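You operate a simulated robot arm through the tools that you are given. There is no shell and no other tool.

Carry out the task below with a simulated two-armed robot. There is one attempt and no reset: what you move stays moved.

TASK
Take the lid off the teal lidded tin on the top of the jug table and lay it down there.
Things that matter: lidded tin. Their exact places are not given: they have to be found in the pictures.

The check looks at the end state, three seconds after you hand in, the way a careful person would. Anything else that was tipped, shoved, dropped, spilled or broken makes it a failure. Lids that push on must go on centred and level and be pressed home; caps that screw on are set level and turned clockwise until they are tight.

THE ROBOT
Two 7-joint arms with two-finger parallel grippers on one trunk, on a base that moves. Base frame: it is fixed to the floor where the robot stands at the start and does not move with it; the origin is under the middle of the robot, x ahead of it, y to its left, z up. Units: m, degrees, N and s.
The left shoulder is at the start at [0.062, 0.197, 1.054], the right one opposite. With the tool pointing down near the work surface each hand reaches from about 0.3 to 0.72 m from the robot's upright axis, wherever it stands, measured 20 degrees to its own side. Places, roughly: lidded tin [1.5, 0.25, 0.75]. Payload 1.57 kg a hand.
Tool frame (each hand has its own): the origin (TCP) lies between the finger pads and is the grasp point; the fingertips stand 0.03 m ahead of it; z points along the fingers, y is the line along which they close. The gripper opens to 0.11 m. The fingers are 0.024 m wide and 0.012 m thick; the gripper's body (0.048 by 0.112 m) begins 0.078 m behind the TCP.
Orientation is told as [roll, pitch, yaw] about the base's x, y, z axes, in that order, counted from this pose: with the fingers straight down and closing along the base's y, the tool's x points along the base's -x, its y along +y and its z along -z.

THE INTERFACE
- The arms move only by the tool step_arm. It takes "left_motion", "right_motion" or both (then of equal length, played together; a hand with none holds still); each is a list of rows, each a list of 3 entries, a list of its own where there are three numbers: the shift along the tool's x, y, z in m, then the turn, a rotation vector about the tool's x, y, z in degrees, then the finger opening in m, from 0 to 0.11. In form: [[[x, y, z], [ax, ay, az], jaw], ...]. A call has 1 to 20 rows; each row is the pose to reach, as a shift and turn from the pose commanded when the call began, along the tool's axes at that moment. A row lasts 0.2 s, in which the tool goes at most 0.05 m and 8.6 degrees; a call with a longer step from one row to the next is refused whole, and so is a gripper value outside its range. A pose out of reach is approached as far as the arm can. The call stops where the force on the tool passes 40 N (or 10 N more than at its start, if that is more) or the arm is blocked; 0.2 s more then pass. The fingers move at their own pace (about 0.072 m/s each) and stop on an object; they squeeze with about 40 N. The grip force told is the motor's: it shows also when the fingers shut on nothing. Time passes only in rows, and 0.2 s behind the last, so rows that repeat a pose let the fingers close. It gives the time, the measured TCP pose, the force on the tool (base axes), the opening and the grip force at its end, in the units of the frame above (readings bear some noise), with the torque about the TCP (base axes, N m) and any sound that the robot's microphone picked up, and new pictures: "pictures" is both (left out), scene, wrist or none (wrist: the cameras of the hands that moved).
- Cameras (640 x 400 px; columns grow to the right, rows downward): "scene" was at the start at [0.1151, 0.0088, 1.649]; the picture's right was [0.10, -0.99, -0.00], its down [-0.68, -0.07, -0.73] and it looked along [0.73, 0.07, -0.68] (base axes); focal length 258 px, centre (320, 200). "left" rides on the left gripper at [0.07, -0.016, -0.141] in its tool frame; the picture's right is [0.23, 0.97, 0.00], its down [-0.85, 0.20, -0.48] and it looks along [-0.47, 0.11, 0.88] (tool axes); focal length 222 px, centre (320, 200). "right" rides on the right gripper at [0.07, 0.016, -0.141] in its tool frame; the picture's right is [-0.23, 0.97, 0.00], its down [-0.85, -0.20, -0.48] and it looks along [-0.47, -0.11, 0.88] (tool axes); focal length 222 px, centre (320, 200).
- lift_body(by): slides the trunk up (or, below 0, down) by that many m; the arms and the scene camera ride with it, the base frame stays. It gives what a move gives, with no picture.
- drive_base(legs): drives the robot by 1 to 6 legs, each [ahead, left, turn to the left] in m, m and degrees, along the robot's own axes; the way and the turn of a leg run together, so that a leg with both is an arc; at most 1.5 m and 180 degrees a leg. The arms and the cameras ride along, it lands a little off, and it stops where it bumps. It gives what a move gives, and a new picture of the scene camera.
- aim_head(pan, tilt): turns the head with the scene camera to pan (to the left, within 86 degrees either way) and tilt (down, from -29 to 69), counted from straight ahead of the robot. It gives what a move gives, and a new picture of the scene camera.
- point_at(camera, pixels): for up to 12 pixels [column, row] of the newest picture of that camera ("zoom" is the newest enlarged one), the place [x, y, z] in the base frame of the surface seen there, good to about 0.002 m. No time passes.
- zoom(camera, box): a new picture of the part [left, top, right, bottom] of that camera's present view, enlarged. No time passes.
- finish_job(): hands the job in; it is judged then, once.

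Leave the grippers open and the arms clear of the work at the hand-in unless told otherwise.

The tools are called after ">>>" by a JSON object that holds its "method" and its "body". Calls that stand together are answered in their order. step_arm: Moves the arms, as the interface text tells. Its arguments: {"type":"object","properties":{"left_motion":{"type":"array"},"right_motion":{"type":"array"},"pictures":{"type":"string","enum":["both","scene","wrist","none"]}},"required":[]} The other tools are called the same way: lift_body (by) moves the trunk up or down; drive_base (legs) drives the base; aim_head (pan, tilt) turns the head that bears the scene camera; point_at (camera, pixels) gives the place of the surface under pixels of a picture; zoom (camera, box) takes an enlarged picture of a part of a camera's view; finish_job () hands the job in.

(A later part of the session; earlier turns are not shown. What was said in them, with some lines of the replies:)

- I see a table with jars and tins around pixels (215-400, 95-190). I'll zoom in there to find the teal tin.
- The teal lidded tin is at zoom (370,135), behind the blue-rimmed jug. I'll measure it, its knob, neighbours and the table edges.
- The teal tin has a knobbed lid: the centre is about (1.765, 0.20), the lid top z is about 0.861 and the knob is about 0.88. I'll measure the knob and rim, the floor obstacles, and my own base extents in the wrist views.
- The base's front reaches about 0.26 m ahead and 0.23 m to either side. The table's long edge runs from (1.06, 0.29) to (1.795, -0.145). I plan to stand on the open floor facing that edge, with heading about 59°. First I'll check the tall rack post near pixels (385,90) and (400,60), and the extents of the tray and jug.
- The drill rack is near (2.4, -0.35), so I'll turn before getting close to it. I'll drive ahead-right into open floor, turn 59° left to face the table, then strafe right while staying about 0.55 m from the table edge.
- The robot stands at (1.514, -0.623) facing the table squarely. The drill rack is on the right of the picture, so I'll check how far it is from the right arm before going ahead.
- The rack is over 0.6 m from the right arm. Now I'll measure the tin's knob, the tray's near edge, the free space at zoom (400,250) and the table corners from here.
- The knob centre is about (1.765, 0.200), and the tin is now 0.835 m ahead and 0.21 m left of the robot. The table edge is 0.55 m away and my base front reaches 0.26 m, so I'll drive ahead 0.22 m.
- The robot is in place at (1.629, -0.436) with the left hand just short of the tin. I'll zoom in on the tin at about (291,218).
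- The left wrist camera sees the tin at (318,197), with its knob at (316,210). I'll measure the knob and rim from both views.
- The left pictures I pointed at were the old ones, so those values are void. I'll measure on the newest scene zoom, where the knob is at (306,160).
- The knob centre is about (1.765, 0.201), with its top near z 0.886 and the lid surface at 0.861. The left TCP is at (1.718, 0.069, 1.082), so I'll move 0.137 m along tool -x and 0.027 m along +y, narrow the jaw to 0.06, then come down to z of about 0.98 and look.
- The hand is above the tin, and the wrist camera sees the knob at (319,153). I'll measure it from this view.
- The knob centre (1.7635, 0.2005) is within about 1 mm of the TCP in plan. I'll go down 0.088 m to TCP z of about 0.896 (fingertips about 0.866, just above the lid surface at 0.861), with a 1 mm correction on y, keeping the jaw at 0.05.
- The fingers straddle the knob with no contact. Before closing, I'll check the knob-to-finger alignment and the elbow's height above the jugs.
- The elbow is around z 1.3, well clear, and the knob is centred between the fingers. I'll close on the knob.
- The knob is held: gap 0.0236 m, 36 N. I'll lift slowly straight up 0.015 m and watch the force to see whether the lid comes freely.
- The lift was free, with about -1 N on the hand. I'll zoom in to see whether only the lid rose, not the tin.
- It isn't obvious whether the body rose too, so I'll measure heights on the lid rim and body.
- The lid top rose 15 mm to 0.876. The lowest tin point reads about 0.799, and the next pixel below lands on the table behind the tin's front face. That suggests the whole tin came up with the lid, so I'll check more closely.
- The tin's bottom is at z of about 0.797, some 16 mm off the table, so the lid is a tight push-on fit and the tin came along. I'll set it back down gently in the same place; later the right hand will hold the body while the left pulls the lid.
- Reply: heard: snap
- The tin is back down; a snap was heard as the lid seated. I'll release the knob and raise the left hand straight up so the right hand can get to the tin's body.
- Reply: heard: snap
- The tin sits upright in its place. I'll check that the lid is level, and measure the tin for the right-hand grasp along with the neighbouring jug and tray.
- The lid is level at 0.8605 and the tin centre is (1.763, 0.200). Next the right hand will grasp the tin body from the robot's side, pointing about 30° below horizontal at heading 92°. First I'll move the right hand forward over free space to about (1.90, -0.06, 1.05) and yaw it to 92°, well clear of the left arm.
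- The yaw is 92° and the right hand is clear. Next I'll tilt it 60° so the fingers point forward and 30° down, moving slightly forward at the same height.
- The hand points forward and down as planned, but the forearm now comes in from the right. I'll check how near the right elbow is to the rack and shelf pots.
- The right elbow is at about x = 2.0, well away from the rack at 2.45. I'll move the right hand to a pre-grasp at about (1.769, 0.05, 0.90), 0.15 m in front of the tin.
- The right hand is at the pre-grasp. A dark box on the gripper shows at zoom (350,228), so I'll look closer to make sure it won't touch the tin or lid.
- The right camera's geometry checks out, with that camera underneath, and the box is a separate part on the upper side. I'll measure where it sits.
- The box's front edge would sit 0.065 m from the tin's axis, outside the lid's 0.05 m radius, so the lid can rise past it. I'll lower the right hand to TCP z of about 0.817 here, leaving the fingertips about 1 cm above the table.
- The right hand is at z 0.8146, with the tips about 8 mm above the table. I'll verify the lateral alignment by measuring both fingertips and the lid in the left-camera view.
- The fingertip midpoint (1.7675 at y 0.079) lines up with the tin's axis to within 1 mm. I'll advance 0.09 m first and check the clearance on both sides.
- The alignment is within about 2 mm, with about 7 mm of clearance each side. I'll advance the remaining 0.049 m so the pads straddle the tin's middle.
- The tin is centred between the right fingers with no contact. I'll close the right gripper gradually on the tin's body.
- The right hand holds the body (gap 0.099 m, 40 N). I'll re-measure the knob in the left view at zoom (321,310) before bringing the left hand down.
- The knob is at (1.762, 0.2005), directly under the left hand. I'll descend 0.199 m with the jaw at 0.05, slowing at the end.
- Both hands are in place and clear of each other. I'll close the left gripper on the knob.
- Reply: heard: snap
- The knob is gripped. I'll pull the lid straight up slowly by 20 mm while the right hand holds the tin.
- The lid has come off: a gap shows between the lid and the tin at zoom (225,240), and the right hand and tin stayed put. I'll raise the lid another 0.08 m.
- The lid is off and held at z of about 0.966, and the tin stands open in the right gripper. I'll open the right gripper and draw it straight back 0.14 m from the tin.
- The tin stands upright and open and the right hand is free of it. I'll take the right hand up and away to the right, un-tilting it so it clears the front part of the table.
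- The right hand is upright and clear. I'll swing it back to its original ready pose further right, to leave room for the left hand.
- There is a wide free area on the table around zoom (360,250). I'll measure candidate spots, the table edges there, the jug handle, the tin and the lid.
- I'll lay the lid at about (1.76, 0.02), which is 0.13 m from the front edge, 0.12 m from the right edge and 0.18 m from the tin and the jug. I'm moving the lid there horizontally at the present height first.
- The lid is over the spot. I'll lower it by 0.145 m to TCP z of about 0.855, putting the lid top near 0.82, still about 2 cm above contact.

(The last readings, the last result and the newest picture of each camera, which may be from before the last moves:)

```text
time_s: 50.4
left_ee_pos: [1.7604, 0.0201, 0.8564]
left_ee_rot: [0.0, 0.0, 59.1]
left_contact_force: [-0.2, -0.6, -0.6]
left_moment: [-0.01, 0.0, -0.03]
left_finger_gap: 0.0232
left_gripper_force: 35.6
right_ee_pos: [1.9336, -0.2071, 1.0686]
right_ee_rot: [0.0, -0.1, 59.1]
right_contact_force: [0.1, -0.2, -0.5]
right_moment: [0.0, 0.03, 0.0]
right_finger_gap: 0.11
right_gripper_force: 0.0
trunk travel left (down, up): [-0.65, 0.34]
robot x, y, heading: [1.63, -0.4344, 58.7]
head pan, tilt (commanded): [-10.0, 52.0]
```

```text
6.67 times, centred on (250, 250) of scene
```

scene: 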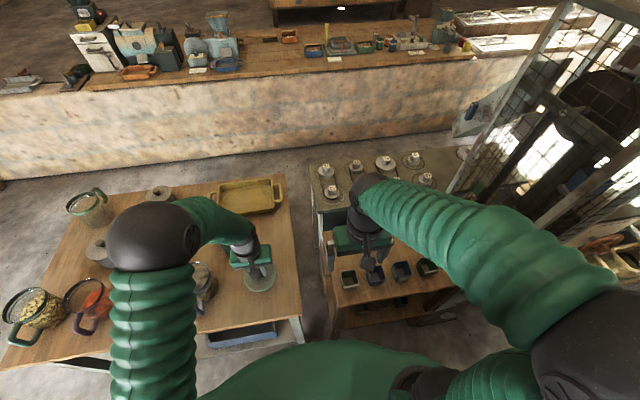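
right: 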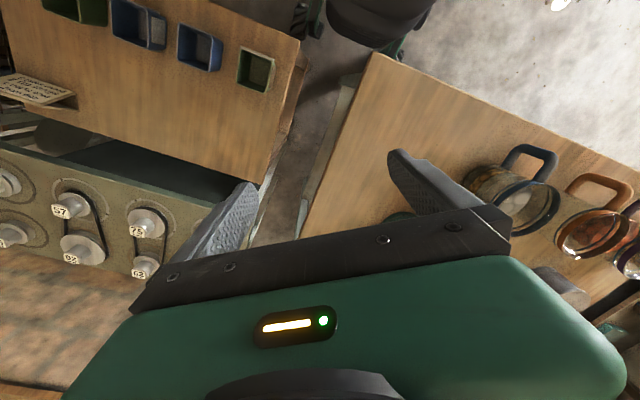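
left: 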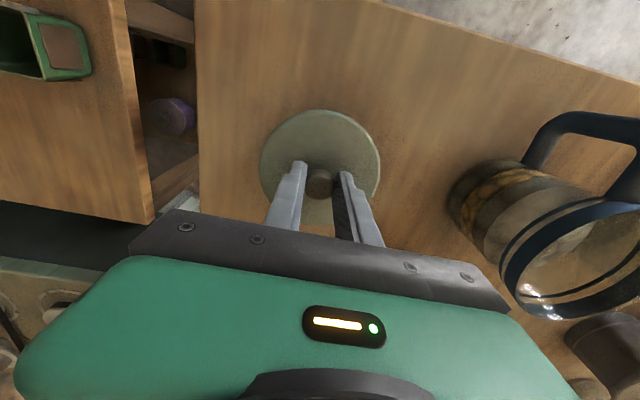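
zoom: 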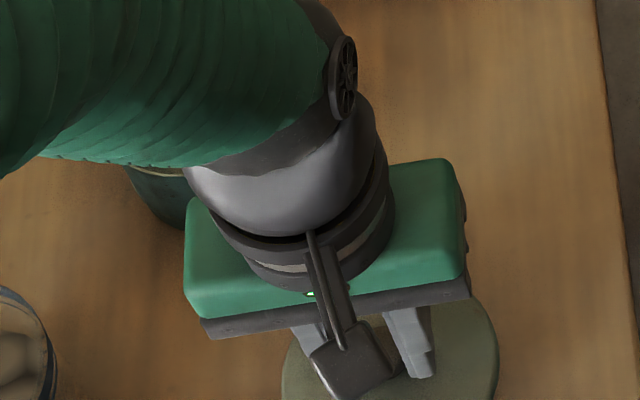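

Before going lower, I'll check the forearm's height above the jugs and the lid's height above the table.

>>> {"method": "point_at", "body": {"camera": "scene", "pixels": [[155, 235], [185, 250], [205, 215], [215, 235], [195, 240], [235, 235], [150, 290]]}}

>>> {"method": "point_at", "body": {"camera": "zoom", "pixels": [[460, 360], [490, 340], [495, 380], [520, 380], [330, 350]]}}

>>> {"method": "zoom", "body": {"camera": "right", "box": [0, 0, 640, 400]}}

```text
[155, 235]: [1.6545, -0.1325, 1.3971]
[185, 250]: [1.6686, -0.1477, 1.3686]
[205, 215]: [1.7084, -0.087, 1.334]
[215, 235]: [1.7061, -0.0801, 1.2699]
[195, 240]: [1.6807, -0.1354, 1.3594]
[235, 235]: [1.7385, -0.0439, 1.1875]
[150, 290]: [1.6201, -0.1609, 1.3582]
```

```text
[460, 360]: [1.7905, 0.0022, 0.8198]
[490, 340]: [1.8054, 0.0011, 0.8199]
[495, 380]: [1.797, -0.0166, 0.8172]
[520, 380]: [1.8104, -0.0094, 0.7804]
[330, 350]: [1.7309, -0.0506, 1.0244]
```

```text
1.00 times, centred on (320, 200) of right (not enlarged: the box is as wide or as high as the picture)
```

zoom: 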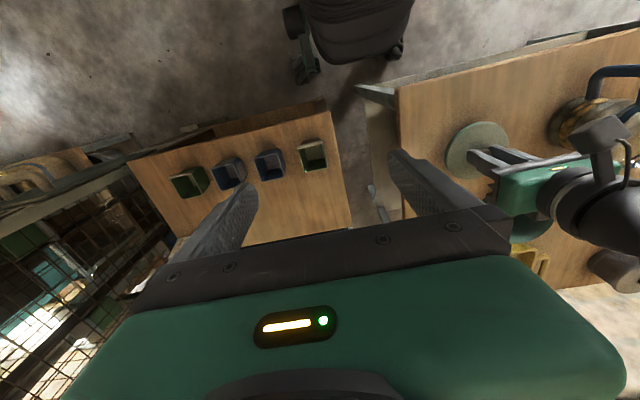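

The forearm is well above the jugs at z 1.19 or more. The lid top is at 0.82 over the table at 0.781. I'll lower in small steps, watching for contact, starting with 12 mm.

>>> {"method": "step_arm", "body": {"left_motion": [[[0, 0, 0.003], [0, 0, 0], 0.0], [[0, 0, 0.006], [0, 0, 0], 0.0], [[0, 0, 0.009], [0, 0, 0], 0.0], [[0, 0, 0.012], [0, 0, 0], 0.0], [[0, 0, 0.012], [0, 0, 0], 0.0]], "pictures": "none"}}

>>> {"method": "zoom", "body": {"camera": "right", "box": [420, 100, 540, 190]}}

```text
time_s: 51.6
left_ee_pos: [1.7606, 0.0193, 0.8446]
left_ee_rot: [-0.1, 0.0, 59.1]
left_contact_force: [0.3, 0.3, 0.4]
left_moment: [-0.01, 0.01, 0.0]
left_finger_gap: 0.0236
left_gripper_force: 35.9
right_ee_pos: [1.933, -0.2074, 1.0682]
right_ee_rot: [0.1, 0.0, 59.1]
right_contact_force: [0.2, 0.2, 0.1]
right_moment: [0.01, 0.0, 0.0]
right_finger_gap: 0.1101
right_gripper_force: 0.0
trunk travel left (down, up): [-0.65, 0.34]
robot x, y, heading: [1.6282, -0.4369, 59.3]
head pan, tilt (commanded): [-10.0, 52.0]
```

```text
4.44 times, centred on (480, 145) of right
```

zoom: 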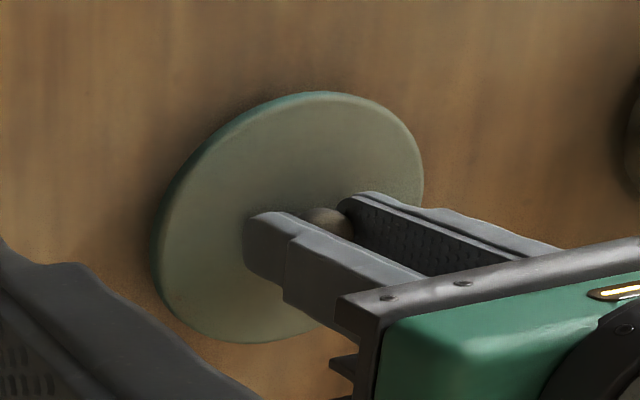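

No contact yet at z 0.8446. I'll lower another 10 mm in 2 mm steps.

>>> {"method": "step_arm", "body": {"left_motion": [[[0, 0, 0.002], [0, 0, 0], 0.0], [[0, 0, 0.004], [0, 0, 0], 0.0], [[0, 0, 0.006], [0, 0, 0], 0.0], [[0, 0, 0.008], [0, 0, 0], 0.0], [[0, 0, 0.01], [0, 0, 0], 0.0], [[0, 0, 0.01], [0, 0, 0], 0.0]], "pictures": "none"}}

>>> {"method": "zoom", "body": {"camera": "right", "box": [420, 100, 540, 190]}}

>>> {"method": "point_at", "body": {"camera": "zoom", "pixels": [[200, 230], [165, 230], [158, 250], [140, 250], [250, 150], [230, 125], [330, 150]]}}

```text
time_s: 53.0
left_ee_pos: [1.7601, 0.0195, 0.8339]
left_ee_rot: [-0.1, 0.0, 59.1]
left_contact_force: [-0.4, 0.3, -0.8]
left_moment: [0.03, 0.01, -0.02]
left_finger_gap: 0.0234
left_gripper_force: 35.7
right_ee_pos: [1.9323, -0.2068, 1.0684]
right_ee_rot: [0.0, 0.0, 59.1]
right_contact_force: [1.4, -0.4, 0.0]
right_moment: [0.0, -0.03, 0.02]
right_finger_gap: 0.1102
right_gripper_force: 0.1
trunk travel left (down, up): [-0.65, 0.34]
robot x, y, heading: [1.6284, -0.4374, 58.9]
head pan, tilt (commanded): [-10.0, 52.0]
```

```text
4.44 times, centred on (480, 145) of right
```

zoom: 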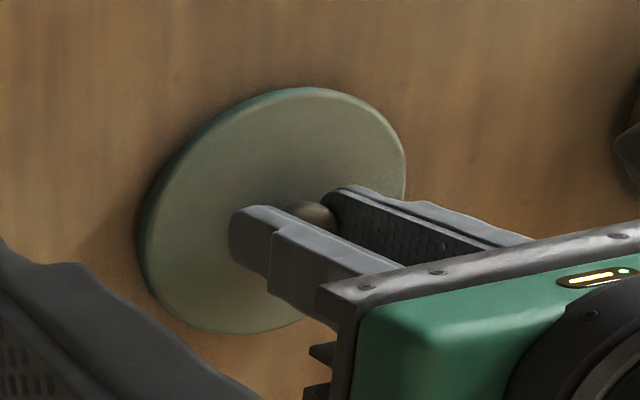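

```text
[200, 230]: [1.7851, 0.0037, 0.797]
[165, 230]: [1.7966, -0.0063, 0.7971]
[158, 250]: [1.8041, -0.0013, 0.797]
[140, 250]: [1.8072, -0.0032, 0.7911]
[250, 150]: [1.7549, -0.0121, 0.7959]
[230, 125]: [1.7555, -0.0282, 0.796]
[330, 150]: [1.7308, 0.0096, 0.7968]
```

The lid top is at 0.797 and level all round. Its skirt should be about 5 mm above the table, so I'll lower 4 mm in 1 mm steps.

>>> {"method": "step_arm", "body": {"left_motion": [[[0, 0, 0.001], [0, 0, 0], 0.0], [[0, 0, 0.002], [0, 0, 0], 0.0], [[0, 0, 0.003], [0, 0, 0], 0.0], [[0, 0, 0.004], [0, 0, 0], 0.0], [[0, 0, 0.004], [0, 0, 0], 0.0]], "pictures": "none"}}

>>> {"method": "zoom", "body": {"camera": "right", "box": [420, 100, 540, 190]}}

>>> {"method": "point_at", "body": {"camera": "zoom", "pixels": [[200, 230], [165, 230], [135, 250], [130, 250], [250, 150], [330, 150], [390, 150]]}}

```text
time_s: 54.2
left_ee_pos: [1.7599, 0.0198, 0.8286]
left_ee_rot: [0.0, -0.1, 59.0]
left_contact_force: [-0.6, -0.6, 4.9]
left_moment: [-0.11, 0.07, -0.04]
left_finger_gap: 0.0235
left_gripper_force: 35.9
right_ee_pos: [1.9324, -0.2083, 1.0695]
right_ee_rot: [0.1, -0.1, 59.0]
right_contact_force: [0.2, 0.0, 0.6]
right_moment: [0.04, -0.01, 0.02]
right_finger_gap: 0.1101
right_gripper_force: 0.0
trunk travel left (down, up): [-0.65, 0.34]
robot x, y, heading: [1.6322, -0.4382, 59.1]
head pan, tilt (commanded): [-10.0, 52.0]
```

```text
4.44 times, centred on (480, 145) of right
```

zoom: 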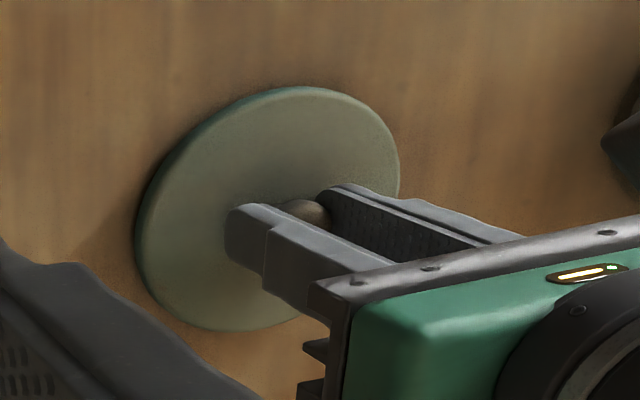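

```text
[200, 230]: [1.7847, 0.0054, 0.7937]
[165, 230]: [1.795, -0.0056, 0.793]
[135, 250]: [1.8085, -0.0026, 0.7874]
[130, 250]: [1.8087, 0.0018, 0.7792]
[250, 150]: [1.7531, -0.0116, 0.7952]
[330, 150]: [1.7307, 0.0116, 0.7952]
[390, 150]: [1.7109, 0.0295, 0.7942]
```

Contact: 4.9 N upward with the lid top at about 0.794, so the lid rests on the table. I'll open the left gripper gently to 0.05 and raise it straight up.

>>> {"method": "step_arm", "body": {"left_motion": [[[0, 0, 0], [0, 0, 0], 0.03], [[0, 0, 0], [0, 0, 0], 0.04], [[0, 0, 0], [0, 0, 0], 0.05], [[0, 0, 0], [0, 0, 0], 0.05], [[0, 0, -0.01], [0, 0, 0], 0.05], [[0, 0, -0.03], [0, 0, 0], 0.05], [[0, 0, -0.06], [0, 0, 0], 0.05], [[0, 0, -0.1], [0, 0, 0], 0.05], [[0, 0, -0.14], [0, 0, 0], 0.05], [[0, 0, -0.18], [0, 0, 0], 0.05], [[0, 0, -0.22], [0, 0, 0], 0.05], [[0, 0, -0.25], [0, 0, 0], 0.05]]}}

>>> {"method": "zoom", "body": {"camera": "right", "box": [400, 80, 600, 205]}}

```text
time_s: 56.8
left_ee_pos: [1.7584, 0.0186, 1.0807]
left_ee_rot: [0.0, 0.1, 59.1]
left_contact_force: [-0.1, 0.1, 0.0]
left_moment: [-0.04, -0.02, 0.0]
left_finger_gap: 0.0502
left_gripper_force: 0.1
right_ee_pos: [1.9319, -0.2067, 1.069]
right_ee_rot: [-0.1, -0.1, 59.2]
right_contact_force: [-0.3, -0.2, 0.1]
right_moment: [0.01, 0.0, 0.02]
right_finger_gap: 0.11
right_gripper_force: 0.0
trunk travel left (down, up): [-0.65, 0.34]
robot x, y, heading: [1.6315, -0.4346, 59.4]
head pan, tilt (commanded): [-10.0, 52.0]
```

scene: 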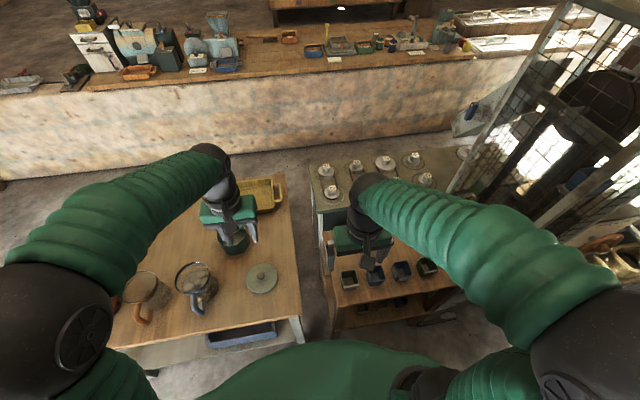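
left: 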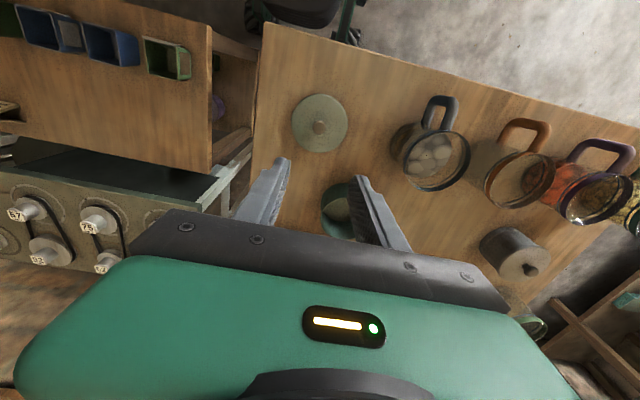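

```text
3.20 times, centred on (500, 142) of right
```

zoom: 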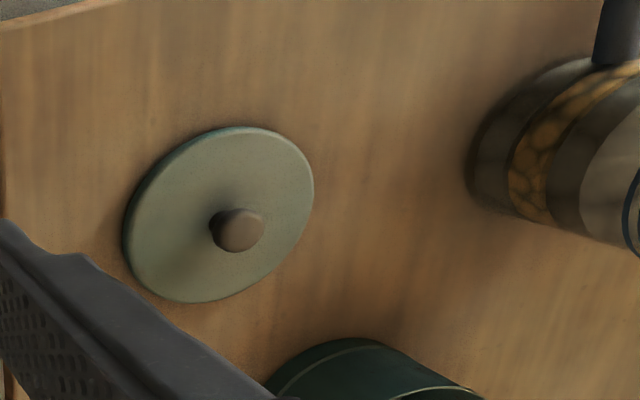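

The lid lies flat, the tin is open and both hands are empty. I'll open the left gripper fully, then back the base 0.22 m along the way I came so the arms are clear of the table.

>>> {"method": "step_arm", "body": {"left_motion": [[[0, 0, 0], [0, 0, 0], 0.08], [[0, 0, 0], [0, 0, 0], 0.11], [[0, 0, 0], [0, 0, 0], 0.11]], "pictures": "none"}}

>>> {"method": "drive_base", "body": {"legs": [[-0.22, 0, 0]]}}

>>> {"method": "aim_head", "body": {"pan": 2, "tilt": 43}}

>>> {"method": "zoom", "body": {"camera": "scene", "box": [120, 150, 400, 325]}}

```text
time_s: 57.6
left_ee_pos: [1.7597, 0.0199, 1.079]
left_ee_rot: [0.0, 0.0, 59.1]
left_contact_force: [-0.4, 0.6, 0.3]
left_moment: [0.0, 0.01, -0.01]
left_finger_gap: 0.1101
left_gripper_force: 0.1
right_ee_pos: [1.9343, -0.2067, 1.0685]
right_ee_rot: [0.1, 0.1, 59.1]
right_contact_force: [-0.7, -0.1, -0.5]
right_moment: [-0.01, -0.02, -0.02]
right_finger_gap: 0.1103
right_gripper_force: 0.0
trunk travel left (down, up): [-0.65, 0.34]
robot x, y, heading: [1.6292, -0.4341, 59.0]
head pan, tilt (commanded): [-10.0, 52.0]
```

```text
time_s: 59.3
left_ee_pos: [1.6478, -0.1662, 1.0779]
left_ee_rot: [0.1, 0.1, 59.2]
left_contact_force: [0.0, -0.5, 0.5]
left_moment: [-0.01, 0.01, 0.04]
left_finger_gap: 0.1099
left_gripper_force: 0.0
right_ee_pos: [1.8218, -0.3929, 1.0683]
right_ee_rot: [0.0, 0.0, 59.2]
right_contact_force: [0.3, 0.2, 0.2]
right_moment: [-0.04, 0.01, 0.0]
right_finger_gap: 0.1099
right_gripper_force: 0.2
trunk travel left (down, up): [-0.65, 0.34]
robot x, y, heading: [1.5128, -0.6243, 59.1]
head pan, tilt (commanded): [-10.0, 52.0]
```

scene: 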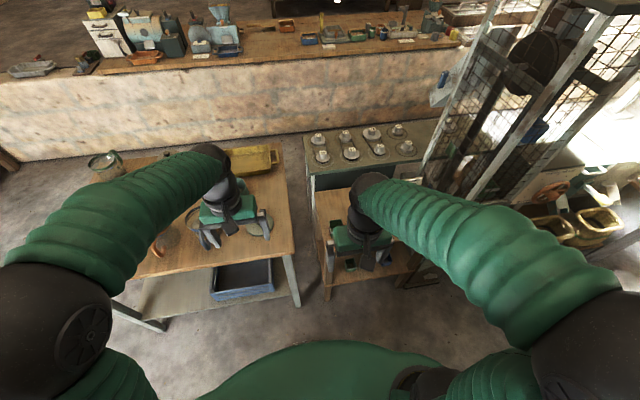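

```text
time_s: 60.0
left_ee_pos: [1.6459, -0.1695, 1.0801]
left_ee_rot: [0.0, 0.0, 59.1]
left_contact_force: [-0.6, -0.2, 0.1]
left_moment: [-0.02, 0.01, -0.02]
left_finger_gap: 0.1097
left_gripper_force: 0.0
right_ee_pos: [1.8195, -0.3967, 1.0687]
right_ee_rot: [0.0, -0.2, 59.2]
right_contact_force: [-1.1, 0.2, -0.7]
right_moment: [-0.01, -0.02, 0.04]
right_finger_gap: 0.1098
right_gripper_force: 0.1
trunk travel left (down, up): [-0.65, 0.34]
robot x, y, heading: [1.5162, -0.6201, 58.9]
head pan, tilt (commanded): [2.0, 43.0]
```

scene: 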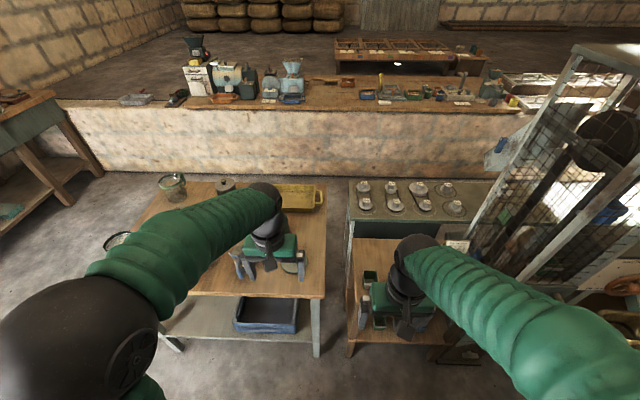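

```text
2.29 times, centred on (260, 238) of scene
```

zoom: 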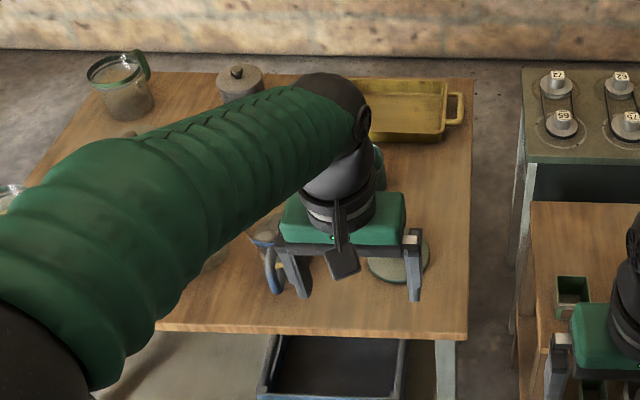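

The arm blocks the scene view, so I'll check the table with both wrist cameras.

>>> {"method": "zoom", "body": {"camera": "left", "box": [0, 0, 640, 400]}}

>>> {"method": "drive_base", "body": {"legs": [[-0.1, 0, 0], [0, 0, -25]]}}

>>> {"method": "aim_head", "body": {"pan": 40, "tilt": 38}}

```text
1.00 times, centred on (320, 200) of left (not enlarged: the box is as wide or as high as the picture)
```

zoom: 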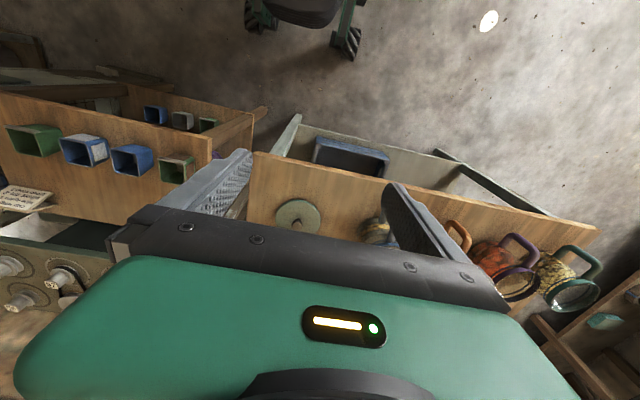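

```text
time_s: 62.4
left_ee_pos: [1.7746, -0.3524, 1.0794]
left_ee_rot: [0.0, -0.1, 34.1]
left_contact_force: [0.4, -0.3, 0.5]
left_moment: [0.05, 0.02, -0.01]
left_finger_gap: 0.1101
left_gripper_force: 0.1
right_ee_pos: [1.8354, -0.6303, 1.0686]
right_ee_rot: [0.0, -0.2, 34.2]
right_contact_force: [0.4, 0.3, 0.0]
right_moment: [0.01, 0.0, 0.01]
right_finger_gap: 0.1097
right_gripper_force: 0.1
trunk travel left (down, up): [-0.65, 0.34]
robot x, y, heading: [1.4631, -0.7079, 34.3]
head pan, tilt (commanded): [2.0, 43.0]
```

scene: 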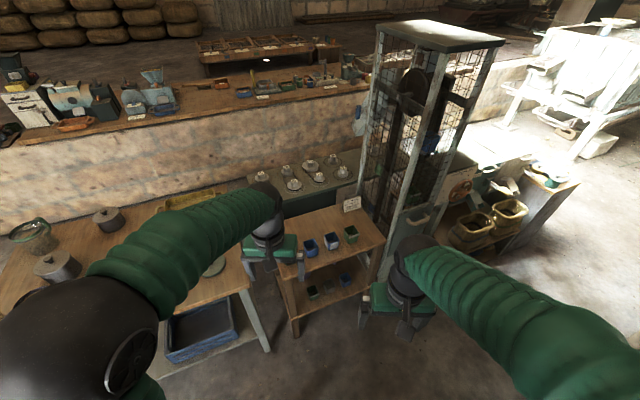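

```text
time_s: 63.5
left_ee_pos: [1.7729, -0.3526, 1.0792]
left_ee_rot: [0.0, -0.1, 34.2]
left_contact_force: [-0.1, -0.1, 0.2]
left_moment: [-0.03, 0.0, 0.0]
left_finger_gap: 0.11
left_gripper_force: 0.1
right_ee_pos: [1.8371, -0.631, 1.0703]
right_ee_rot: [0.0, 0.0, 34.2]
right_contact_force: [0.3, 0.2, 0.1]
right_moment: [0.03, -0.02, 0.02]
right_finger_gap: 0.1101
right_gripper_force: 0.1
trunk travel left (down, up): [-0.65, 0.34]
robot x, y, heading: [1.4683, -0.7055, 34.1]
head pan, tilt (commanded): [40.0, 38.0]
```

scene: 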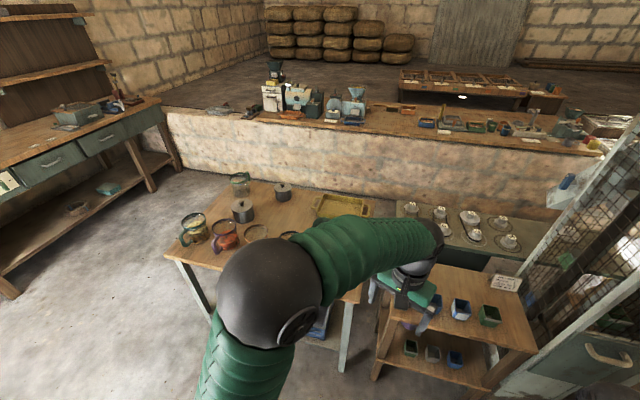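

All the jugs and grey tins stand as before. The arm still hides the teal tin, so I'll turn a little further right and look back.

>>> {"method": "drive_base", "body": {"legs": [[0, 0, -35]]}}

>>> {"method": "aim_head", "body": {"pan": 68, "tilt": 40}}

>>> {"method": "zoom", "body": {"camera": "scene", "box": [160, 130, 480, 330]}}

```text
time_s: 65.5
left_ee_pos: [1.9231, -0.5938, 1.0803]
left_ee_rot: [0.0, -0.1, -0.9]
left_contact_force: [0.4, -0.4, 0.2]
left_moment: [-0.01, 0.0, -0.02]
left_finger_gap: 0.11
left_gripper_force: 0.0
right_ee_pos: [1.8131, -0.8567, 1.0703]
right_ee_rot: [-0.1, -0.2, -0.9]
right_contact_force: [-0.8, -0.2, -0.4]
right_moment: [-0.02, 0.0, -0.01]
right_finger_gap: 0.1101
right_gripper_force: 0.0
trunk travel left (down, up): [-0.65, 0.34]
robot x, y, heading: [1.4679, -0.7095, -1.4]
head pan, tilt (commanded): [40.0, 38.0]
```

scene: 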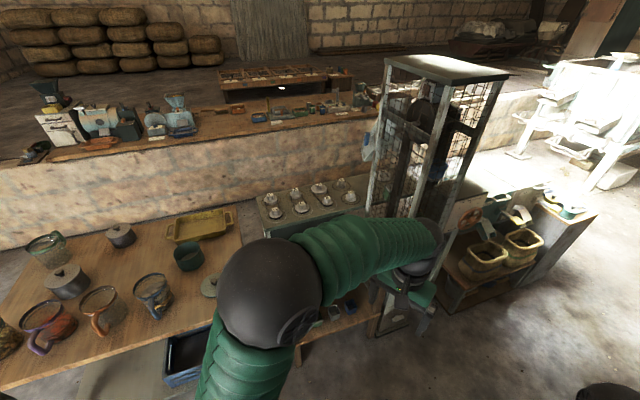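

```text
time_s: 66.5
left_ee_pos: [1.9219, -0.5947, 1.0801]
left_ee_rot: [0.0, -0.1, -0.9]
left_contact_force: [-0.5, -0.2, 0.4]
left_moment: [0.01, 0.04, 0.02]
left_finger_gap: 0.1099
left_gripper_force: 0.1
right_ee_pos: [1.8133, -0.8565, 1.0687]
right_ee_rot: [0.0, -0.2, -0.9]
right_contact_force: [-0.1, 0.2, -0.9]
right_moment: [0.01, 0.02, 0.01]
right_finger_gap: 0.1099
right_gripper_force: 0.0
trunk travel left (down, up): [-0.65, 0.34]
robot x, y, heading: [1.467, -0.7104, -0.9]
head pan, tilt (commanded): [68.0, 40.0]
```

scene: 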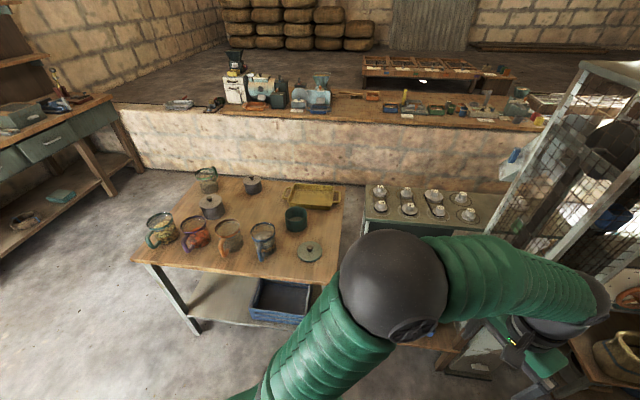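

```text
2.00 times, centred on (320, 230) of scene
```

zoom: 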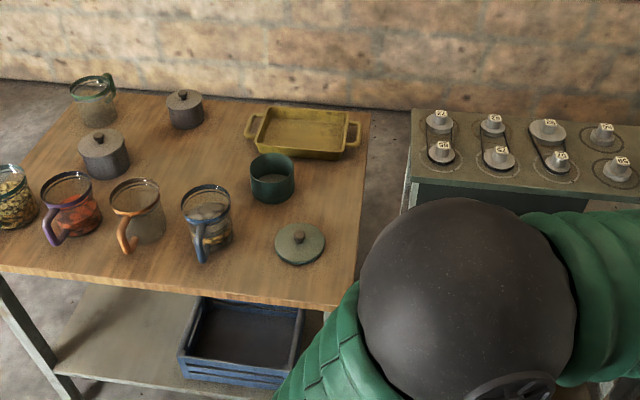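

The lid lies flat, knob up, on the jug table at zoom (300,243). The teal tin stands upright and open at (272,178), and everything else is undisturbed. A last check that the lid is level before I hand in.

>>> {"method": "point_at", "body": {"camera": "zoom", "pixels": [[282, 243], [320, 243], [300, 256], [303, 228], [300, 234], [272, 160], [272, 200]]}}

```text
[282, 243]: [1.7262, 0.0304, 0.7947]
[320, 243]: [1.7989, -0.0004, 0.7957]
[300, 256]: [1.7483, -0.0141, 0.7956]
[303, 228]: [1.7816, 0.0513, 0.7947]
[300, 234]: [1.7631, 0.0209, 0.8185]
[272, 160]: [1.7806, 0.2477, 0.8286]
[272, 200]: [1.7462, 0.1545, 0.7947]
```

The lid is level (0.795 all round) and rests on the table. The grippers are open and the arms are clear, so I'm handing in.

>>> {"method": "finish_job", "body": {}}

```text
The job is handed in.
```

The lid is off the teal tin and lying flat, knob up, on the jug table at about (1.76, 0.02). I've handed the job in and haven't seen a verdict.

- **Lid:** its top measures z 0.795 all round, so it is level and resting on the table. It is about 0.13 m from the front edge and 0.12 m from the right edge.
- **Tin:** it stands upright and open where it was. The lid was a tight push-on fit, so my first lift raised the whole tin about 16 mm. I set it back down gently, held the body with the right hand and pulled the lid with the left.
- **Everything else:** in the last pictures the jugs, the grey tins, the tray and the shelf pots look as they did before.
- **Robot:** both grippers are open and empty, and the base is backed away with the arms clear of the table.
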